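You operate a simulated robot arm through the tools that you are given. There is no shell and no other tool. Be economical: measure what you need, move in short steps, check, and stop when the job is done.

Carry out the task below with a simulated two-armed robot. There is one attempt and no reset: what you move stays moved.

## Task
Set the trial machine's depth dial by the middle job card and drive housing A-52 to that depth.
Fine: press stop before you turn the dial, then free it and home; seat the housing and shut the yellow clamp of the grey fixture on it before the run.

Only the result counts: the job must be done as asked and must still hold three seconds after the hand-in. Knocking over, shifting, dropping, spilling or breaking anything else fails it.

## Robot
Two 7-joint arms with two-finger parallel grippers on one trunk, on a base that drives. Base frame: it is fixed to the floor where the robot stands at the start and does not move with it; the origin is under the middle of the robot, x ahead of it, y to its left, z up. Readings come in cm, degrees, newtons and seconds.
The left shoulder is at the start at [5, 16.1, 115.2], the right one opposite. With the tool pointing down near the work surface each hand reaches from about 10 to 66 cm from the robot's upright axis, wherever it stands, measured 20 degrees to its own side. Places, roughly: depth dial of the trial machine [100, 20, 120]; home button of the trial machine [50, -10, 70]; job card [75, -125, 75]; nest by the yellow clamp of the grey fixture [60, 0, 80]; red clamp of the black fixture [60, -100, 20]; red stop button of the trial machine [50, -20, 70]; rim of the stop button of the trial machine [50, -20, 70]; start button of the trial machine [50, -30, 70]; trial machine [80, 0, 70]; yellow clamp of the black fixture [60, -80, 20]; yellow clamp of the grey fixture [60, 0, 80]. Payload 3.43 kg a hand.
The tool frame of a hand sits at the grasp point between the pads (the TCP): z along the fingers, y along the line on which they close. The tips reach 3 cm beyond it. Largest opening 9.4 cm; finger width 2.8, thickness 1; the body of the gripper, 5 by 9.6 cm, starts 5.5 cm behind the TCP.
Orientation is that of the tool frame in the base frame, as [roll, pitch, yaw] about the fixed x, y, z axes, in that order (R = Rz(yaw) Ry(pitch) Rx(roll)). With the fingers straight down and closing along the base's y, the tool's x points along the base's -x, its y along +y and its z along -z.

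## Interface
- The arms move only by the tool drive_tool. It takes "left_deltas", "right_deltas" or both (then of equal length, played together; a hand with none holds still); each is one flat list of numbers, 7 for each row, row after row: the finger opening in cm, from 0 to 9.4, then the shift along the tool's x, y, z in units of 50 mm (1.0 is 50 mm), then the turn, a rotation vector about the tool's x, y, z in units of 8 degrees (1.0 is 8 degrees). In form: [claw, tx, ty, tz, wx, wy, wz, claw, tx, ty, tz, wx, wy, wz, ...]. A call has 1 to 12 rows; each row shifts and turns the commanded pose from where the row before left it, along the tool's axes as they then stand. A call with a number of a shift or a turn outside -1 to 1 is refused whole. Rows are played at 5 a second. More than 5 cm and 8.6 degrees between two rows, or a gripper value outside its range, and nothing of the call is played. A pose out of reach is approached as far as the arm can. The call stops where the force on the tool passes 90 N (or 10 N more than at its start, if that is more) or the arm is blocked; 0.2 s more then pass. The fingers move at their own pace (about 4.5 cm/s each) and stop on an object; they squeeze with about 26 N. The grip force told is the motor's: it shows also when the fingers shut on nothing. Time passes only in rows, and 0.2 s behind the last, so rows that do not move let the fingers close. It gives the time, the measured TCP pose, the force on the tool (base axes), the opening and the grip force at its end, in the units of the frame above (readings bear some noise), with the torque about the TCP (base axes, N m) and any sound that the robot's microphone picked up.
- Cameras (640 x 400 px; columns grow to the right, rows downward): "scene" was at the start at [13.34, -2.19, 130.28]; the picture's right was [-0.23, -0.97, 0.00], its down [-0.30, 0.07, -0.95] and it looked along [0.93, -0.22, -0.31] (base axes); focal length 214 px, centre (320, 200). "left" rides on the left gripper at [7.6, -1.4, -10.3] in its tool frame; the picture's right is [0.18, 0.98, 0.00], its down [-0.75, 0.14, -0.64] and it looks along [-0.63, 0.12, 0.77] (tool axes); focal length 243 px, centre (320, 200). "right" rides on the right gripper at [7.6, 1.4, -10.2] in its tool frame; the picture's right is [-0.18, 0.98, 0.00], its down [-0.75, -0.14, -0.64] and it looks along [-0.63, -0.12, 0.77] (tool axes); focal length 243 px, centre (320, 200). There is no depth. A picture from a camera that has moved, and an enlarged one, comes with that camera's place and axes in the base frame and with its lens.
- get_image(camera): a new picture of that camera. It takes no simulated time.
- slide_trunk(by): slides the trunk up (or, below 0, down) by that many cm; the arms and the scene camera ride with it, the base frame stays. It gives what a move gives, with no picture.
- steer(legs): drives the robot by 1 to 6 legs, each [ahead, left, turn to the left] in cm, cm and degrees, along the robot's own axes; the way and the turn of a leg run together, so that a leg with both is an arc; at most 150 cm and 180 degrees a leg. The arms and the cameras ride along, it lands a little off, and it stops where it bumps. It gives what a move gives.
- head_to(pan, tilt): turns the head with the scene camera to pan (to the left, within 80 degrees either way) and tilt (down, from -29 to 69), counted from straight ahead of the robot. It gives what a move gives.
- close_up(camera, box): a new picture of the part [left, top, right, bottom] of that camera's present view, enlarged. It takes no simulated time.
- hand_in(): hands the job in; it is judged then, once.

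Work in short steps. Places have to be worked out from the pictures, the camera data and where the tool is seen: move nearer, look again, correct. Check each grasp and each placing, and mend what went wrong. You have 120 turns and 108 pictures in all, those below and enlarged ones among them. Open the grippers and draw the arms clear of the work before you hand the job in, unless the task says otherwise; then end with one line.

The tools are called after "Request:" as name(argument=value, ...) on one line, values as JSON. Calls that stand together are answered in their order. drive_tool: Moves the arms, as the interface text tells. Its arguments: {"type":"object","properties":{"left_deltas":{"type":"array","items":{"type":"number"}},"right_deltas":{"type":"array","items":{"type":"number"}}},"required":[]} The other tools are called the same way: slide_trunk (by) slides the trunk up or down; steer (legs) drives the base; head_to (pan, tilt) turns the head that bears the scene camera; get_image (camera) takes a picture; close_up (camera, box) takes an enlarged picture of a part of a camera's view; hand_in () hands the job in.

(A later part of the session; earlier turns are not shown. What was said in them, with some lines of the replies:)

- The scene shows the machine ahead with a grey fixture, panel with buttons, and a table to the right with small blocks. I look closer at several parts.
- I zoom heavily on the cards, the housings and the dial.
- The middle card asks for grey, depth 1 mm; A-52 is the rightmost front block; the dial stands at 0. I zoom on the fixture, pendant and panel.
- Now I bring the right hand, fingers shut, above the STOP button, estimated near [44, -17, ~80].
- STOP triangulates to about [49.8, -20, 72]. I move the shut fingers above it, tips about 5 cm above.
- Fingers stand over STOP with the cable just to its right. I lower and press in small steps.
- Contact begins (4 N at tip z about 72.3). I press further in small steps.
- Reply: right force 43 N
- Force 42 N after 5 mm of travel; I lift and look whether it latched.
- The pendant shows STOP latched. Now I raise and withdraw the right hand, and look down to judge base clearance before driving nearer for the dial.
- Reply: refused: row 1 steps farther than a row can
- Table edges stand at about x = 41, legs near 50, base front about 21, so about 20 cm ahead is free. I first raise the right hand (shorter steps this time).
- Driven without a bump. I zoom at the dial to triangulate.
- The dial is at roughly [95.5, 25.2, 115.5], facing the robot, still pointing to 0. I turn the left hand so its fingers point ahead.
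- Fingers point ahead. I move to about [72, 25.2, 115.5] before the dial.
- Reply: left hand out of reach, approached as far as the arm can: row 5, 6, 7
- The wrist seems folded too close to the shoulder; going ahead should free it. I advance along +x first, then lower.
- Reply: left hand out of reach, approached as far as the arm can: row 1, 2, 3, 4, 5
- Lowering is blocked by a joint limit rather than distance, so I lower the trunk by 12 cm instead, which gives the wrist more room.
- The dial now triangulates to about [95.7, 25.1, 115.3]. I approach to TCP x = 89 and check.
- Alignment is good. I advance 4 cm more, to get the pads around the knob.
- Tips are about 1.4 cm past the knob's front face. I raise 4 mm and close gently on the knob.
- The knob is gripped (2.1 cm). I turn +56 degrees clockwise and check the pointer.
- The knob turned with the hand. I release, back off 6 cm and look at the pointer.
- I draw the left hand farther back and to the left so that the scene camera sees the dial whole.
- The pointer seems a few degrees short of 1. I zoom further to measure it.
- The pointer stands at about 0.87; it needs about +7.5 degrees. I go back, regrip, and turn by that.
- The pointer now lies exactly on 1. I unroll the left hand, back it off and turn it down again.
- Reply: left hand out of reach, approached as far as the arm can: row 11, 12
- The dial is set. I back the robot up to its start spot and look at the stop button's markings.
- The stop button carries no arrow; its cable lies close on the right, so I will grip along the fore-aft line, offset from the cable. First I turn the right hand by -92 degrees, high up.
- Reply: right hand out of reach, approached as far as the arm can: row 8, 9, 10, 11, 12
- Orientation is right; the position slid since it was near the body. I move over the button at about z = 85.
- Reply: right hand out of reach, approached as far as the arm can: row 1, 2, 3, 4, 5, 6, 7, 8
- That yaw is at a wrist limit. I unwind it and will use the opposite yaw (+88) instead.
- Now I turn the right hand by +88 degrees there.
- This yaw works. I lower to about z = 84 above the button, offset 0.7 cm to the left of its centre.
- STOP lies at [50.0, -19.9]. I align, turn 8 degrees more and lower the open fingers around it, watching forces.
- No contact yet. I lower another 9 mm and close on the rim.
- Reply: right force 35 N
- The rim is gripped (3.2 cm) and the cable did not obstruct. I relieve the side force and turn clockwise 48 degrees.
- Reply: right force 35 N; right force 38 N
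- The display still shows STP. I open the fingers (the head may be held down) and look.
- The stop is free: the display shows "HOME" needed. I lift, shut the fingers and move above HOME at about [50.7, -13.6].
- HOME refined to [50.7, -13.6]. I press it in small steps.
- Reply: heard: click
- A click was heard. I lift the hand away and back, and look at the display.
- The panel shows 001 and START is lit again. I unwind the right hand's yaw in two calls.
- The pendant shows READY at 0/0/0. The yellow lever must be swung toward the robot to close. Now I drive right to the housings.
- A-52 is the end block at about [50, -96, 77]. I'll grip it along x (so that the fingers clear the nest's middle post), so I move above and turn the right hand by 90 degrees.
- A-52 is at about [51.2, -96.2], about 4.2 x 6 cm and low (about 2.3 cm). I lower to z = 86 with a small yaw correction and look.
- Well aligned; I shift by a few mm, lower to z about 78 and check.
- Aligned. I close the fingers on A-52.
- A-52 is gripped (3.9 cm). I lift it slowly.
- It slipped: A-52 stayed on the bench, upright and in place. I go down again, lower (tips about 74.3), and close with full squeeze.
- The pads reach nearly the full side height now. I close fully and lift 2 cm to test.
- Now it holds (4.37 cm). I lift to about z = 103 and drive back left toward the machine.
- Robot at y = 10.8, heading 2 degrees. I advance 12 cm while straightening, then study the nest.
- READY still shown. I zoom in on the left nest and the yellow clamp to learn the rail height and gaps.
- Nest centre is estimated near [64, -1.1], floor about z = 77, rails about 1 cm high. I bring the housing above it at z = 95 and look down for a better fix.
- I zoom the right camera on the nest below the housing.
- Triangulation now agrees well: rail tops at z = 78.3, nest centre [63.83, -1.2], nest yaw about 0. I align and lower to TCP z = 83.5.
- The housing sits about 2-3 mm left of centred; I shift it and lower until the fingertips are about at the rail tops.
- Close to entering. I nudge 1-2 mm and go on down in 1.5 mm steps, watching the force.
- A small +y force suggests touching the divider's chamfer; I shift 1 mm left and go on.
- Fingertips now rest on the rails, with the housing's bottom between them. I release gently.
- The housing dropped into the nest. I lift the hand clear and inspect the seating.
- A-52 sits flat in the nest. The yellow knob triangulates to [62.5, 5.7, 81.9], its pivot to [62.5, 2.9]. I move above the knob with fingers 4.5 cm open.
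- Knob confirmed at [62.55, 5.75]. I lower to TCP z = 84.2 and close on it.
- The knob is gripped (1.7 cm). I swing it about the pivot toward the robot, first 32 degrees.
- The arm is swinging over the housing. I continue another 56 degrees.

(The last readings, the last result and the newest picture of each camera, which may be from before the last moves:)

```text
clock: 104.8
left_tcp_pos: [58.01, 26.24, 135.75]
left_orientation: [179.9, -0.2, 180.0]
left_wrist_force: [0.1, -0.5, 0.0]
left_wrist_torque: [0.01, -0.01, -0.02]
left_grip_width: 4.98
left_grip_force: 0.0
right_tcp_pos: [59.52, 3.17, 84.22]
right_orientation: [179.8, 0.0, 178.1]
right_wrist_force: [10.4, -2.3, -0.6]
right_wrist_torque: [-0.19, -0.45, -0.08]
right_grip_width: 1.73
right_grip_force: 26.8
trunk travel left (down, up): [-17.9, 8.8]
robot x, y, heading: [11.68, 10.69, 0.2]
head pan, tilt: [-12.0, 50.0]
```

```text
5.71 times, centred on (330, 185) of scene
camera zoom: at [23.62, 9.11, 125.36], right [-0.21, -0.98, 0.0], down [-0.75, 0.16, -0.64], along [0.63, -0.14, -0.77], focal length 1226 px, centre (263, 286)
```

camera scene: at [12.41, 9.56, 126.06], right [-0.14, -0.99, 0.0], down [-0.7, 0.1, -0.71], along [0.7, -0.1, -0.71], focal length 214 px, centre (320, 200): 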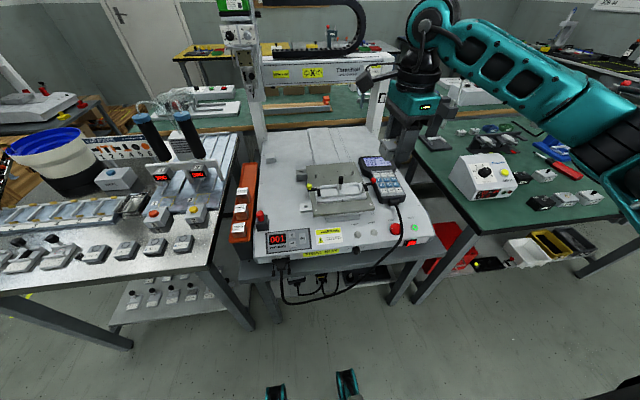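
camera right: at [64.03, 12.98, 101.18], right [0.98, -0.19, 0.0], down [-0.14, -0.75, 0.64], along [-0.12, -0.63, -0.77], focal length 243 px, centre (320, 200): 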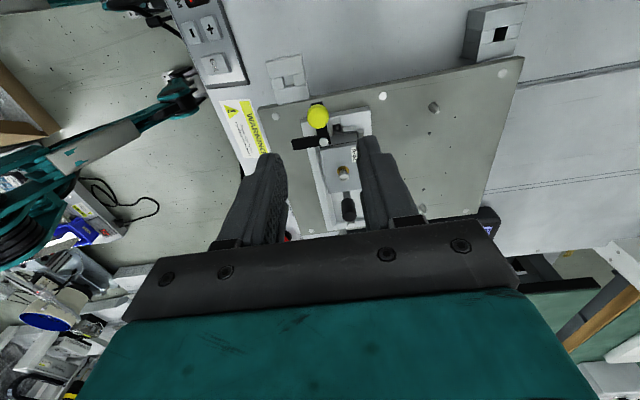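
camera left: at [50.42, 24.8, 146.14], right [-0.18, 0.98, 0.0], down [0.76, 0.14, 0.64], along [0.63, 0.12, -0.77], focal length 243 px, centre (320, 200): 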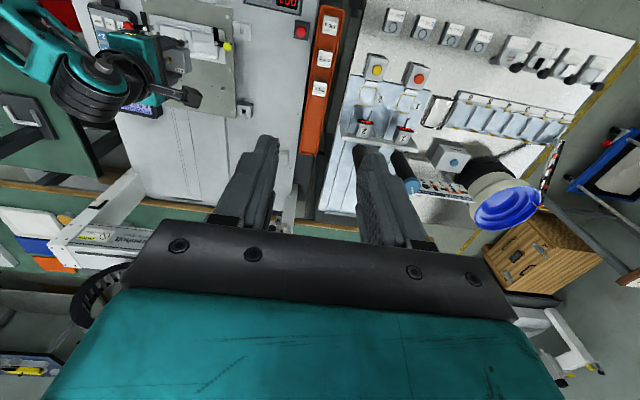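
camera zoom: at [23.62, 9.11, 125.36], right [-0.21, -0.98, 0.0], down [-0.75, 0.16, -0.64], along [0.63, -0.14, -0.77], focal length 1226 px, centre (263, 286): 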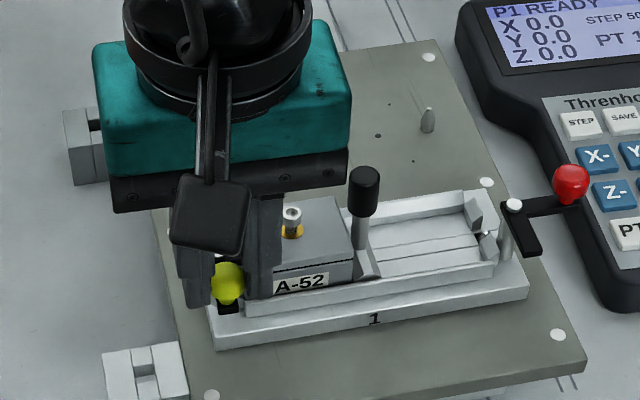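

The lever is at about 90 degrees. I open slightly, lift off and look.

Request:
drive_tool(right_deltas=[3.6, 0, 0, 0, 0, 0, 0, 3.6, 0, 0, 0, 0, 0, 0, 3.6, 0, 0, -0.6, 0, 0, 0, 3.6, 0, 0, -0.9, 0, 0, 0, 3.6, 0.3, -0.8, -0.5, 0, 0, 0, 3.6, 0.3, -0.8, -0.5, 0, 0, 0, 3.6, 0.3, -0.8, 0, 0, 0, 0])

Request:
close_up(camera="scene", box=[300, 165, 370, 215])

```text
clock: 106.4
left_tcp_pos: [57.9, 26.16, 135.8]
left_orientation: [180.0, -0.2, 179.7]
left_wrist_force: [0.3, 0.2, 0.7]
left_wrist_torque: [0.01, 0.0, 0.01]
left_grip_width: 4.99
left_grip_force: 0.1
right_tcp_pos: [54.09, -8.82, 96.6]
right_orientation: [180.0, 0.0, 177.9]
right_wrist_force: [-0.5, -0.1, -0.4]
right_wrist_torque: [0.01, 0.03, 0.01]
right_grip_width: 3.62
right_grip_force: 0.1
trunk travel left (down, up): [-17.9, 8.8]
robot x, y, heading: [11.5, 10.67, 0.0]
head pan, tilt: [-12.0, 50.0]
```

```text
8.00 times, centred on (335, 190) of scene
camera zoom: at [23.47, 9.06, 125.38], right [-0.21, -0.98, 0.0], down [-0.75, 0.16, -0.64], along [0.63, -0.14, -0.77], focal length 1716 px, centre (200, 280)
```

zoom: 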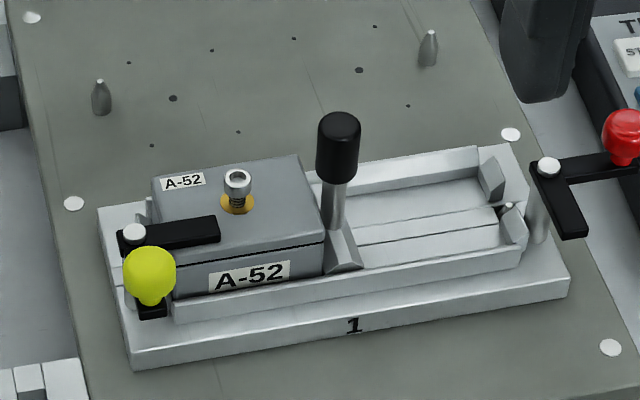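

The clamp arm lies over the housing. To be sure it's at its end, I nudge the knob from the left with shut fingers.

Request:
drive_tool(right_deltas=[0, -0.28, 0.74, 0, 0, 0, 0, 0, -0.28, 0.74, 0, 0, 0, 0, 0, -0.28, 0.74, 0, 0, 0, 0, 0, -0.27, 0.76, 0, 0, 0, 0, 0, 0, 0, 0.8, 0, 0, 0, 0, 0, 0, 0.8, 0, 0, 0, 0, 0, 0, 0.84, 0, 0, 0])

Request:
close_up(camera="scene", box=[295, 165, 365, 215])

```text
clock: 108.0
left_tcp_pos: [58.0, 26.21, 135.81]
left_orientation: [180.0, -0.2, 179.7]
left_wrist_force: [0.6, -0.3, 0.3]
left_wrist_torque: [-0.01, -0.03, -0.02]
left_grip_width: 4.97
left_grip_force: 0.0
right_tcp_pos: [60.42, 5.92, 84.37]
right_orientation: [-180.0, 0.0, 177.9]
right_wrist_force: [0.4, 0.5, -0.4]
right_wrist_torque: [0.03, -0.01, -0.02]
right_grip_width: 0.02
right_grip_force: 25.7
trunk travel left (down, up): [-17.9, 8.8]
robot x, y, heading: [11.42, 10.79, -0.0]
head pan, tilt: [-12.0, 50.0]
```

```text
8.00 times, centred on (330, 190) of scene
camera zoom: at [23.52, 9.12, 125.37], right [-0.21, -0.98, 0.0], down [-0.75, 0.16, -0.64], along [0.63, -0.14, -0.77], focal length 1716 px, centre (240, 280)
```

zoom: 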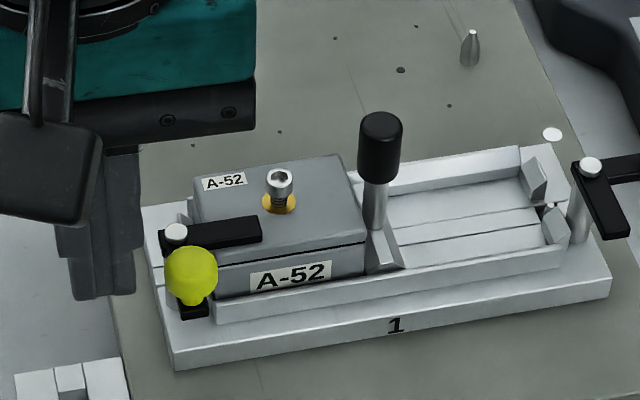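

Request:
drive_tool(right_deltas=[0, 0.12, 0, 0, 0, 0, 0, 0, 0, -0.1, 0, 0, 0, 0, 0, 0, -0.06, 0, 0, 0, 0, 0, 0, -0.04, 0, 0, 0, 0, 0, 0, -0.04, 0, 0, 0, 0, 0, 0, -0.04, 0, 0, 0, 0])

Request:
close_up(camera="scene", box=[295, 165, 365, 215])

```text
clock: 109.4
left_tcp_pos: [57.96, 26.38, 135.79]
left_orientation: [-179.9, -0.2, 180.0]
left_wrist_force: [-0.9, 0.0, 0.5]
left_wrist_torque: [0.04, 0.06, -0.03]
left_grip_width: 5.0
left_grip_force: 0.0
right_tcp_pos: [59.94, 4.77, 84.41]
right_orientation: [179.9, 0.1, 177.9]
right_wrist_force: [2.6, 5.5, 0.4]
right_wrist_torque: [0.08, -0.03, 0.01]
right_grip_width: 0.0
right_grip_force: 25.5
trunk travel left (down, up): [-17.9, 8.8]
robot x, y, heading: [11.93, 11.04, -0.0]
head pan, tilt: [-12.0, 50.0]
```

```text
8.00 times, centred on (330, 190) of scene
camera zoom: at [23.51, 9.18, 125.37], right [-0.21, -0.98, 0.0], down [-0.75, 0.16, -0.64], along [0.63, -0.14, -0.77], focal length 1716 px, centre (240, 280)
```

zoom: 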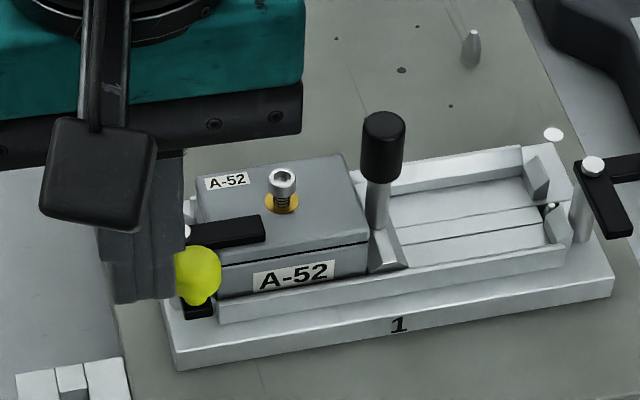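

Contact is made (5.5 N). I push 3 mm more to see whether it is at the stop.

Request:
drive_tool(right_deltas=[0, 0, -0.03, 0, 0, 0, 0, 0, 0, -0.03, 0, 0, 0, 0])

```text
clock: 110.0
left_tcp_pos: [58.05, 26.37, 135.78]
left_orientation: [-180.0, -0.2, 180.0]
left_wrist_force: [-0.6, 0.4, -0.1]
left_wrist_torque: [0.0, 0.0, 0.02]
left_grip_width: 5.0
left_grip_force: 0.0
right_tcp_pos: [59.94, 4.64, 84.42]
right_orientation: [179.8, 0.1, 178.1]
right_wrist_force: [-0.5, 19.1, -1.4]
right_wrist_torque: [0.47, -0.02, -0.04]
right_grip_width: 0.02
right_grip_force: 25.8
trunk travel left (down, up): [-17.9, 8.8]
robot x, y, heading: [11.78, 10.57, -0.3]
head pan, tilt: [-12.0, 50.0]
```

The lever is against its stop: closed. I withdraw the hand left and up, then back the robot off.

Request:
drive_tool(right_deltas=[0, 0, 0.3, 0, 0, 0, 0, 0, 0, 0.3, -0.5, 0, 0, 0, 0, 0.2, 0, -0.9, 0, 0, 0, 0, 0.4, 0, -0.9, 0, 0, 0, 0, 0.4, -0.6, -0.5, 0, 0, 0, 0, 0.4, -0.8, 0, 0, 0, 0, 0, 0.4, -0.8, 0, 0, 0, 0, 0, 0, -0.9, 0, 0, 0, 0])

Request:
steer(legs=[[-11, 0, 0]])

Request:
head_to(pan=-15, tilt=40)

Request:
get_image(camera="scene")

```text
clock: 111.8
left_tcp_pos: [57.97, 25.99, 135.86]
left_orientation: [-180.0, -0.1, 179.8]
left_wrist_force: [0.0, -0.2, -0.2]
left_wrist_torque: [0.0, 0.0, 0.01]
left_grip_width: 5.03
left_grip_force: 0.1
right_tcp_pos: [50.61, -8.09, 98.32]
right_orientation: [-180.0, 0.0, 178.0]
right_wrist_force: [-0.1, 0.1, -0.3]
right_wrist_torque: [0.04, 0.02, 0.02]
right_grip_width: 0.0
right_grip_force: 25.5
trunk travel left (down, up): [-17.9, 8.8]
robot x, y, heading: [11.81, 10.43, -0.3]
head pan, tilt: [-12.0, 50.0]
```

```text
clock: 113.0
left_tcp_pos: [46.79, 26.17, 135.9]
left_orientation: [-180.0, 0.0, 179.8]
left_wrist_force: [-0.3, -0.5, 0.7]
left_wrist_torque: [0.0, 0.0, -0.02]
left_grip_width: 4.99
left_grip_force: 0.0
right_tcp_pos: [39.42, -7.97, 98.33]
right_orientation: [-180.0, 0.0, 177.8]
right_wrist_force: [-0.6, 0.3, 0.0]
right_wrist_torque: [0.01, -0.01, 0.02]
right_grip_width: 0.0
right_grip_force: 25.9
trunk travel left (down, up): [-17.9, 8.8]
robot x, y, heading: [0.99, 10.6, -0.2]
head pan, tilt: [-12.0, 50.0]
```

```text
clock: 113.7
left_tcp_pos: [46.94, 26.06, 135.81]
left_orientation: [179.9, -0.2, 179.8]
left_wrist_force: [0.4, -0.3, 0.2]
left_wrist_torque: [0.0, 0.0, -0.01]
left_grip_width: 4.98
left_grip_force: 0.1
right_tcp_pos: [39.56, -7.97, 98.25]
right_orientation: [-180.0, 0.1, 177.8]
right_wrist_force: [0.1, -0.1, -0.2]
right_wrist_torque: [0.0, -0.01, -0.03]
right_grip_width: 0.0
right_grip_force: 26.2
trunk travel left (down, up): [-17.9, 8.8]
robot x, y, heading: [0.87, 10.91, -0.3]
head pan, tilt: [-15.0, 40.0]
```

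```text
17 pictures are left
camera scene: at [13.11, 8.55, 126.78], right [-0.26, -0.96, 0.0], down [-0.62, 0.17, -0.77], along [0.74, -0.2, -0.64], focal length 214 px, centre (320, 200)
```

scene: 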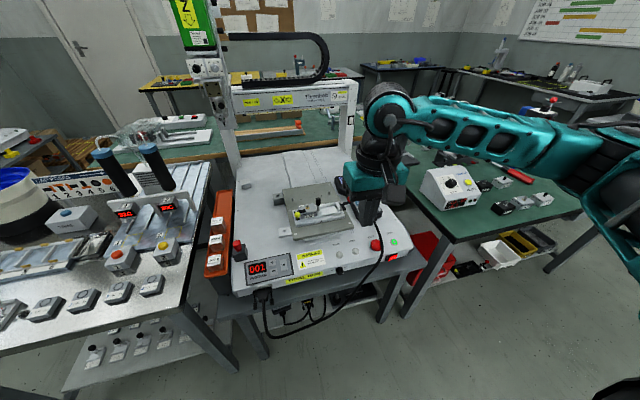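

Clamp shut, READY. I drive 14 cm right to bring START into easy reach of the right hand.

Request:
steer(legs=[[0, -14, 0]])

Request:
drive_tool(right_deltas=[0, -0.7, -0.3, 0, 0, 0, 0, 0, -0.7, -0.3, 0, 0, 0, 0, 0, -0.5, -0.3, 0.5, 0, 0, 0, 0, -0.2, 0, 0.8, 0, 0, 0, 0, 0, 0, 0.8, 0, 0, 0])

Request:
close_up(camera="right", box=[200, 40, 440, 200])

Request:
close_up(camera="scene", box=[270, 180, 410, 280])

```text
clock: 115.0
left_tcp_pos: [46.98, 12.47, 135.72]
left_orientation: [-180.0, -0.2, 179.9]
left_wrist_force: [-0.5, -0.3, 0.4]
left_wrist_torque: [0.01, -0.03, 0.03]
left_grip_width: 5.0
left_grip_force: 0.1
right_tcp_pos: [39.54, -21.71, 98.35]
right_orientation: [179.9, 0.0, 178.0]
right_wrist_force: [0.3, 0.1, 0.7]
right_wrist_torque: [0.01, 0.0, -0.04]
right_grip_width: 0.01
right_grip_force: 25.9
trunk travel left (down, up): [-17.9, 8.8]
robot x, y, heading: [0.57, -3.22, 0.2]
head pan, tilt: [-15.0, 40.0]
```

```text
clock: 116.2
left_tcp_pos: [46.9, 12.73, 135.82]
left_orientation: [180.0, -0.2, 179.9]
left_wrist_force: [0.9, -0.5, 0.1]
left_wrist_torque: [0.03, -0.01, 0.01]
left_grip_width: 5.0
left_grip_force: 0.1
right_tcp_pos: [49.97, -26.32, 87.9]
right_orientation: [-180.0, 0.1, 178.0]
right_wrist_force: [0.9, -0.2, -0.4]
right_wrist_torque: [-0.01, 0.0, -0.03]
right_grip_width: 0.0
right_grip_force: 25.9
trunk travel left (down, up): [-17.9, 8.8]
robot x, y, heading: [0.97, -2.73, 0.2]
head pan, tilt: [-15.0, 40.0]
```

```text
2.50 times, centred on (320, 120) of right
camera zoom: at [42.37, -24.65, 98.2], right [0.22, 0.98, 0.0], down [0.75, -0.17, 0.64], along [0.63, -0.14, -0.77], focal length 606 px, centre (320, 400)
```

zoom: 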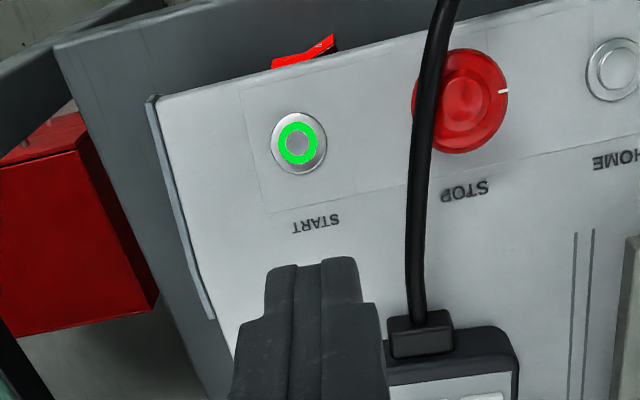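

```text
4.00 times, centred on (340, 230) of scene
camera zoom: at [13.1, -5.11, 126.79], right [-0.26, -0.97, 0.0], down [-0.62, 0.17, -0.77], along [0.74, -0.2, -0.64], focal length 858 px, centre (240, 80)
```

zoom: 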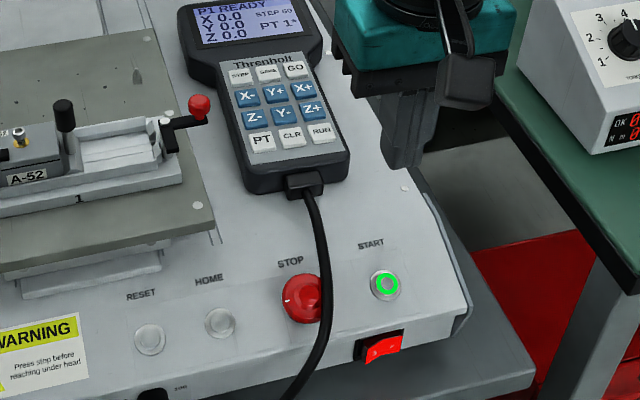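

START is at [50.4, -27.3]. I align and lower to just above it.

Request:
drive_tool(right_deltas=[0, -0.09, -0.2, 0.6, 0, 0, 0, 0, 0, 0, 0.7, 0, 0, 0, 0, 0, 0, 0.7, 0, 0, 0, 0, 0, 0, 0.6, 0, 0, 0, 0, 0, 0, 0.15, 0, 0, 0])

Request:
close_up(camera="scene", box=[320, 190, 420, 270])

```text
clock: 117.4
left_tcp_pos: [46.88, 12.62, 135.74]
left_orientation: [-179.9, -0.3, -180.0]
left_wrist_force: [-0.2, 0.5, 0.3]
left_wrist_torque: [-0.01, 0.01, 0.0]
left_grip_width: 4.99
left_grip_force: 0.1
right_tcp_pos: [50.2, -27.41, 73.92]
right_orientation: [-179.9, 0.0, 178.0]
right_wrist_force: [0.4, 0.1, -0.3]
right_wrist_torque: [0.01, 0.0, 0.02]
right_grip_width: 0.0
right_grip_force: 26.0
trunk travel left (down, up): [-17.9, 8.8]
robot x, y, heading: [0.9, -3.16, 0.1]
head pan, tilt: [-15.0, 40.0]
```

```text
5.00 times, centred on (370, 230) of scene
camera zoom: at [13.08, -5.09, 126.79], right [-0.26, -0.97, 0.0], down [-0.62, 0.17, -0.77], along [0.74, -0.2, -0.64], focal length 1072 px, centre (70, 50)
```

zoom: 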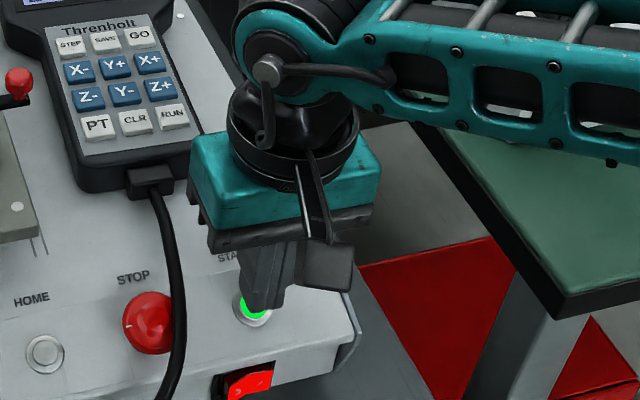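

I press START in small steps.

Request:
drive_tool(right_deltas=[0, 0, 0, 0.08, 0, 0, 0, 0, 0, 0, 0.06, 0, 0, 0, 0, 0, 0, 0.06, 0, 0, 0, 0, 0, 0, 0.05, 0, 0, 0])

```text
clock: 118.4
left_tcp_pos: [46.89, 12.76, 135.83]
left_orientation: [-179.9, -0.2, 180.0]
left_wrist_force: [-0.1, 1.0, 0.7]
left_wrist_torque: [0.0, 0.0, 0.01]
left_grip_width: 5.02
left_grip_force: 0.0
right_tcp_pos: [50.21, -27.5, 72.88]
right_orientation: [180.0, 0.2, 178.1]
right_wrist_force: [2.1, -0.9, 5.8]
right_wrist_torque: [-0.06, -0.12, -0.03]
right_grip_width: 0.0
right_grip_force: 25.5
trunk travel left (down, up): [-17.9, 8.8]
robot x, y, heading: [0.3, -2.38, 0.0]
head pan, tilt: [-15.0, 40.0]
heard: click
```

A click. I lift straight up and away, and watch the machine.

Request:
drive_tool(right_deltas=[0, 0, 0, -0.7, 0, 0, 0, 0, 0, 0, -0.9, 0, 0, 0, 0, 0, 0, -0.9, 0, 0, 0, 0, 0.3, -0.2, -0.9, 0, 0, 0, 0, 0.3, -0.2, -0.9, 0, 0, 0, 0, 0.6, -0.2, -0.7, 0, 0, 0])

Request:
head_to(pan=5, tilt=30)

Request:
get_image(camera="scene")

```text
clock: 119.8
left_tcp_pos: [46.79, 12.6, 135.82]
left_orientation: [179.9, -0.1, -180.0]
left_wrist_force: [0.3, 0.0, 0.8]
left_wrist_torque: [0.02, 0.0, -0.05]
left_grip_width: 5.01
left_grip_force: 0.0
right_tcp_pos: [43.98, -30.27, 98.17]
right_orientation: [180.0, -0.1, 178.1]
right_wrist_force: [-0.3, 0.2, -0.6]
right_wrist_torque: [0.02, -0.01, -0.02]
right_grip_width: 0.0
right_grip_force: 25.8
trunk travel left (down, up): [-17.9, 8.8]
robot x, y, heading: [0.35, -3.0, -0.1]
head pan, tilt: [-15.0, 40.0]
```

```text
clock: 120.7
left_tcp_pos: [46.84, 12.66, 135.83]
left_orientation: [180.0, -0.1, -180.0]
left_wrist_force: [-0.4, -0.1, -0.1]
left_wrist_torque: [0.0, 0.05, -0.03]
left_grip_width: 5.0
left_grip_force: 0.0
right_tcp_pos: [44.02, -30.27, 98.05]
right_orientation: [-180.0, 0.0, 178.0]
right_wrist_force: [0.7, 0.4, 0.2]
right_wrist_torque: [-0.03, 0.0, 0.0]
right_grip_width: 0.0
right_grip_force: 26.0
trunk travel left (down, up): [-17.9, 8.8]
robot x, y, heading: [0.68, -2.56, -0.2]
head pan, tilt: [5.0, 30.0]
```

```text
13 pictures are left
camera scene: at [13.89, -2.11, 128.32], right [0.09, -1.0, 0.0], down [-0.5, -0.04, -0.87], along [0.86, 0.07, -0.5], focal length 214 px, centre (320, 200)
```

scene: 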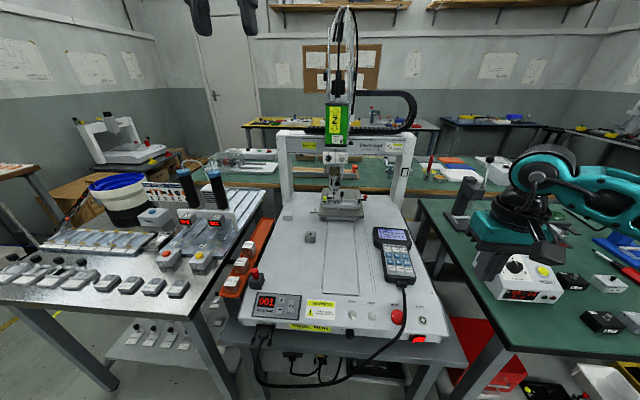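

The machine is running: the fixture moved under the head. I let time pass with still rows, opening the grippers.

Request:
drive_tool(left_deltas=[9, 0, 0, 0, 0, 0, 0, 9, 0, 0, 0, 0, 0, 0, 9, 0, 0, 0, 0, 0, 0, 9, 0, 0, 0, 0, 0, 0, 9, 0, 0, 0, 0, 0, 0, 9, 0, 0, 0, 0, 0, 0, 9, 0, 0, 0, 0, 0, 0, 9, 0, 0, 0, 0, 0, 0, 9, 0, 0, 0, 0, 0, 0, 9, 0, 0, 0, 0, 0, 0, 9, 0, 0, 0, 0, 0, 0, 9, 0, 0, 0, 0, 0, 0], right_deltas=[5, 0.5, 0, -0.5, 0, 0, 0, 9, 0.5, 0, -0.5, 0, 0, 0, 9, 0, 0, 0, 0, 0, 0, 9, 0, 0, 0, 0, 0, 0, 9, 0, 0, 0, 0, 0, 0, 9, 0, 0, 0, 0, 0, 0, 9, 0, 0, 0, 0, 0, 0, 9, 0, 0, 0, 0, 0, 0, 9, 0, 0, 0, 0, 0, 0, 9, 0, 0, 0, 0, 0, 0, 9, 0, 0, 0, 0, 0, 0, 9, 0, 0, 0, 0, 0, 0])

Request:
get_image(camera="scene")

```text
clock: 123.2
left_tcp_pos: [46.73, 12.7, 135.74]
left_orientation: [180.0, -0.1, -180.0]
left_wrist_force: [-0.4, 0.0, 0.2]
left_wrist_torque: [-0.02, -0.02, -0.03]
left_grip_width: 9.01
left_grip_force: 0.1
right_tcp_pos: [39.13, -30.07, 102.84]
right_orientation: [-180.0, 0.0, 178.0]
right_wrist_force: [-0.6, -0.1, -1.1]
right_wrist_torque: [0.01, 0.01, -0.03]
right_grip_width: 9.02
right_grip_force: 0.1
trunk travel left (down, up): [-17.9, 8.8]
robot x, y, heading: [0.52, -2.59, 0.0]
head pan, tilt: [5.0, 30.0]
```

```text
12 pictures are left
camera scene: at [13.89, -2.1, 128.32], right [0.09, -1.0, 0.0], down [-0.5, -0.04, -0.87], along [0.86, 0.07, -0.5], focal length 214 px, centre (320, 200)
```

scene: 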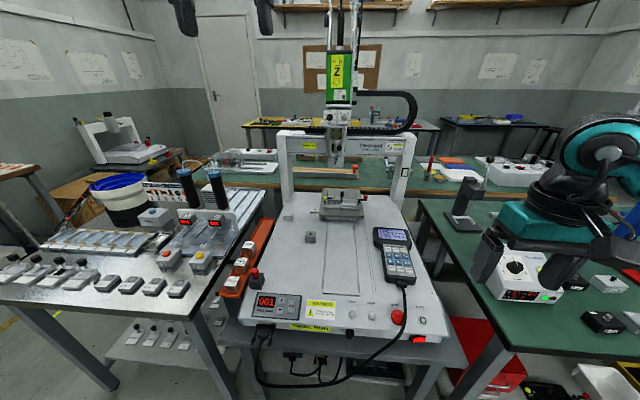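

The head has risen again. I wait a few seconds more and check the end state.

Request:
drive_tool(left_deltas=[9, 0, 0, 0, 0, 0, 0, 9, 0, 0, 0, 0, 0, 0, 9, 0, 0, 0, 0, 0, 0, 9, 0, 0, 0, 0, 0, 0, 9, 0, 0, 0, 0, 0, 0, 9, 0, 0, 0, 0, 0, 0, 9, 0, 0, 0, 0, 0, 0, 9, 0, 0, 0, 0, 0, 0, 9, 0, 0, 0, 0, 0, 0, 9, 0, 0, 0, 0, 0, 0, 9, 0, 0, 0, 0, 0, 0, 9, 0, 0, 0, 0, 0, 0])

Request:
get_image(camera="scene")

Request:
close_up(camera="scene", box=[280, 180, 430, 300])

```text
clock: 125.8
left_tcp_pos: [46.85, 12.65, 135.73]
left_orientation: [-179.9, -0.2, -180.0]
left_wrist_force: [-0.6, 0.4, 0.9]
left_wrist_torque: [0.02, 0.02, 0.0]
left_grip_width: 8.99
left_grip_force: 0.0
right_tcp_pos: [39.13, -30.13, 102.82]
right_orientation: [-180.0, 0.1, 177.9]
right_wrist_force: [1.0, 0.2, 0.4]
right_wrist_torque: [0.0, 0.01, 0.0]
right_grip_width: 9.01
right_grip_force: 0.1
trunk travel left (down, up): [-17.9, 8.8]
robot x, y, heading: [0.8, -2.88, 0.2]
head pan, tilt: [5.0, 30.0]
```

```text
11 pictures are left
camera scene: at [13.89, -2.1, 128.32], right [0.09, -1.0, 0.0], down [-0.5, -0.04, -0.87], along [0.86, 0.07, -0.5], focal length 214 px, centre (320, 200)
```

scene: 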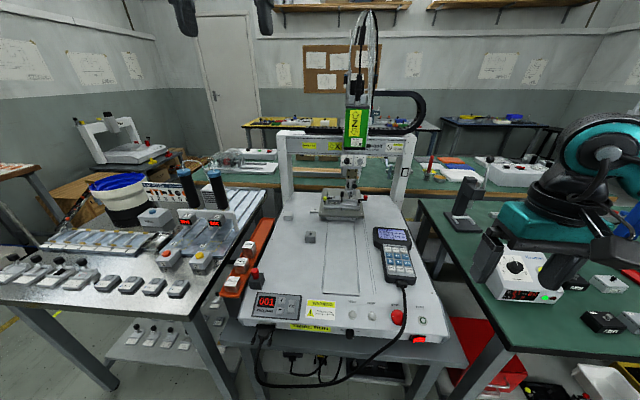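

```text
3.33 times, centred on (355, 240) of scene
camera zoom: at [13.89, -2.1, 128.32], right [0.09, -1.0, 0.0], down [-0.5, -0.04, -0.87], along [0.86, 0.07, -0.5], focal length 715 px, centre (203, 67)
```

zoom: 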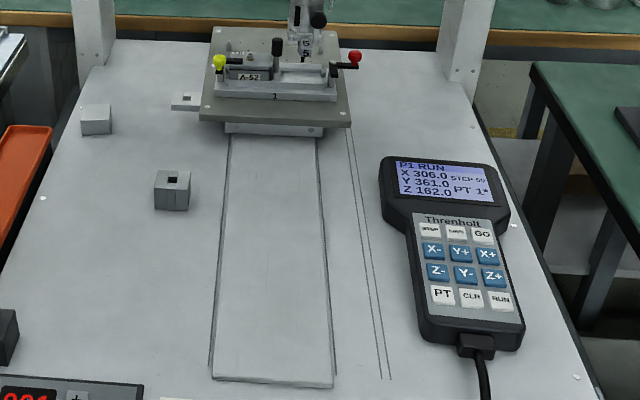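

Still in RUN (now over the empty second nest). I wait on.

Request:
drive_tool(left_deltas=[9, 0, 0, 0, 0, 0, 0, 9, 0, 0, 0, 0, 0, 0, 9, 0, 0, 0, 0, 0, 0, 9, 0, 0, 0, 0, 0, 0, 9, 0, 0, 0, 0, 0, 0, 9, 0, 0, 0, 0, 0, 0, 9, 0, 0, 0, 0, 0, 0, 9, 0, 0, 0, 0, 0, 0, 9, 0, 0, 0, 0, 0, 0, 9, 0, 0, 0, 0, 0, 0, 9, 0, 0, 0, 0, 0, 0, 9, 0, 0, 0, 0, 0, 0])

Request:
drive_tool(left_deltas=[9, 0, 0, 0, 0, 0, 0, 9, 0, 0, 0, 0, 0, 0, 9, 0, 0, 0, 0, 0, 0, 9, 0, 0, 0, 0, 0, 0, 9, 0, 0, 0, 0, 0, 0, 9, 0, 0, 0, 0, 0, 0, 9, 0, 0, 0, 0, 0, 0, 9, 0, 0, 0, 0, 0, 0, 9, 0, 0, 0, 0, 0, 0, 9, 0, 0, 0, 0, 0, 0, 9, 0, 0, 0, 0, 0, 0, 9, 0, 0, 0, 0, 0, 0])

Request:
get_image(camera="scene")

```text
clock: 128.4
left_tcp_pos: [46.83, 12.59, 135.71]
left_orientation: [180.0, -0.1, 179.9]
left_wrist_force: [0.0, 0.2, -0.2]
left_wrist_torque: [0.0, 0.0, -0.03]
left_grip_width: 9.01
left_grip_force: 0.0
right_tcp_pos: [39.17, -29.99, 102.94]
right_orientation: [180.0, 0.0, 178.1]
right_wrist_force: [-0.5, -0.3, -0.2]
right_wrist_torque: [0.0, 0.01, 0.04]
right_grip_width: 9.01
right_grip_force: 0.1
trunk travel left (down, up): [-17.9, 8.8]
robot x, y, heading: [0.6, -2.68, 0.0]
head pan, tilt: [5.0, 30.0]
```

```text
clock: 131.1
left_tcp_pos: [46.88, 12.78, 135.74]
left_orientation: [-180.0, -0.3, -180.0]
left_wrist_force: [-0.1, 0.2, -0.2]
left_wrist_torque: [0.01, 0.02, 0.01]
left_grip_width: 9.0
left_grip_force: 0.1
right_tcp_pos: [39.14, -30.14, 102.86]
right_orientation: [179.9, 0.0, 178.0]
right_wrist_force: [0.1, 0.1, 0.2]
right_wrist_torque: [0.0, 0.01, 0.02]
right_grip_width: 9.0
right_grip_force: 0.0
trunk travel left (down, up): [-17.9, 8.8]
robot x, y, heading: [0.66, -3.03, -0.1]
head pan, tilt: [5.0, 30.0]
```

```text
9 pictures are left
camera scene: at [13.89, -2.1, 128.32], right [0.09, -1.0, 0.0], down [-0.5, -0.04, -0.87], along [0.86, 0.07, -0.5], focal length 214 px, centre (320, 200)
```

scene: 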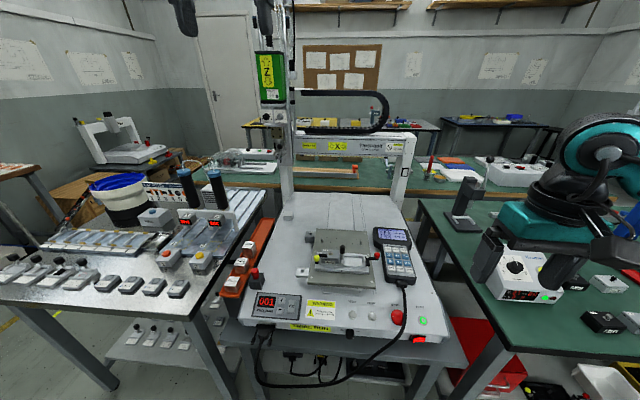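

The run has ended and the fixture has returned; START is lit. I check the screw, the clamp, the display and the dial.

Request:
close_up(camera="scene", box=[300, 225, 420, 305])

Request:
close_up(camera="scene", box=[310, 230, 350, 270])

Request:
close_up(camera="scene", box=[255, 95, 295, 125])

```text
5.00 times, centred on (360, 265) of scene
camera zoom: at [13.89, -2.1, 128.32], right [0.09, -1.0, 0.0], down [-0.5, -0.04, -0.87], along [0.86, 0.07, -0.5], focal length 1072 px, centre (120, -125)
```

zoom: 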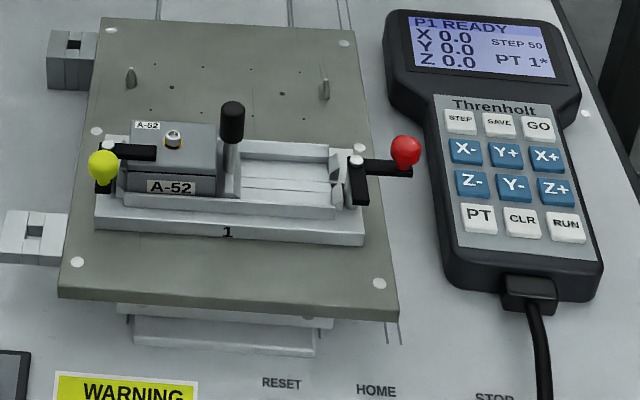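

```text
10.00 times, centred on (330, 250) of scene
camera zoom: at [13.89, -2.1, 128.32], right [0.09, -1.0, 0.0], down [-0.5, -0.04, -0.87], along [0.86, 0.07, -0.5], focal length 2145 px, centre (220, -300)
```

zoom: 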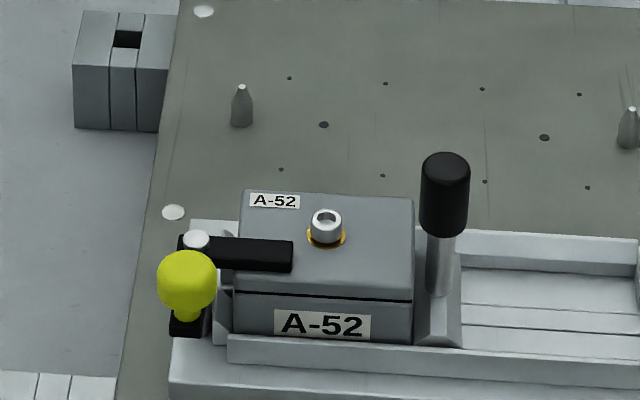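

```text
13.33 times, centred on (275, 110) of scene
camera zoom: at [13.89, -2.1, 128.32], right [0.09, -1.0, 0.0], down [-0.5, -0.04, -0.87], along [0.86, 0.07, -0.5], focal length 2860 px, centre (920, 1400)
```

zoom: 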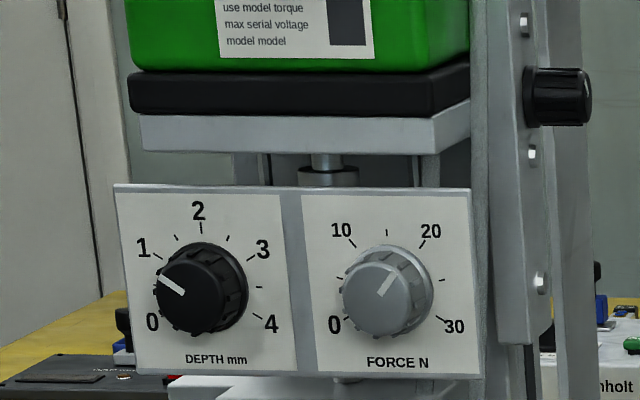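

The screw is driven down, the clamp holds, the dial stands on 1 and the machine is READY again; hands are open and clear. I hand in.

Request:
hand_in()

```text
The job is handed in.
```

I set the depth dial to 1 mm, as the middle (grey) job card asks, and the trial machine drove housing A-52's screw in the clamped nest. The run finished and the machine went back to READY. I couldn't measure the final screw depth: in the last picture the head looks driven down.
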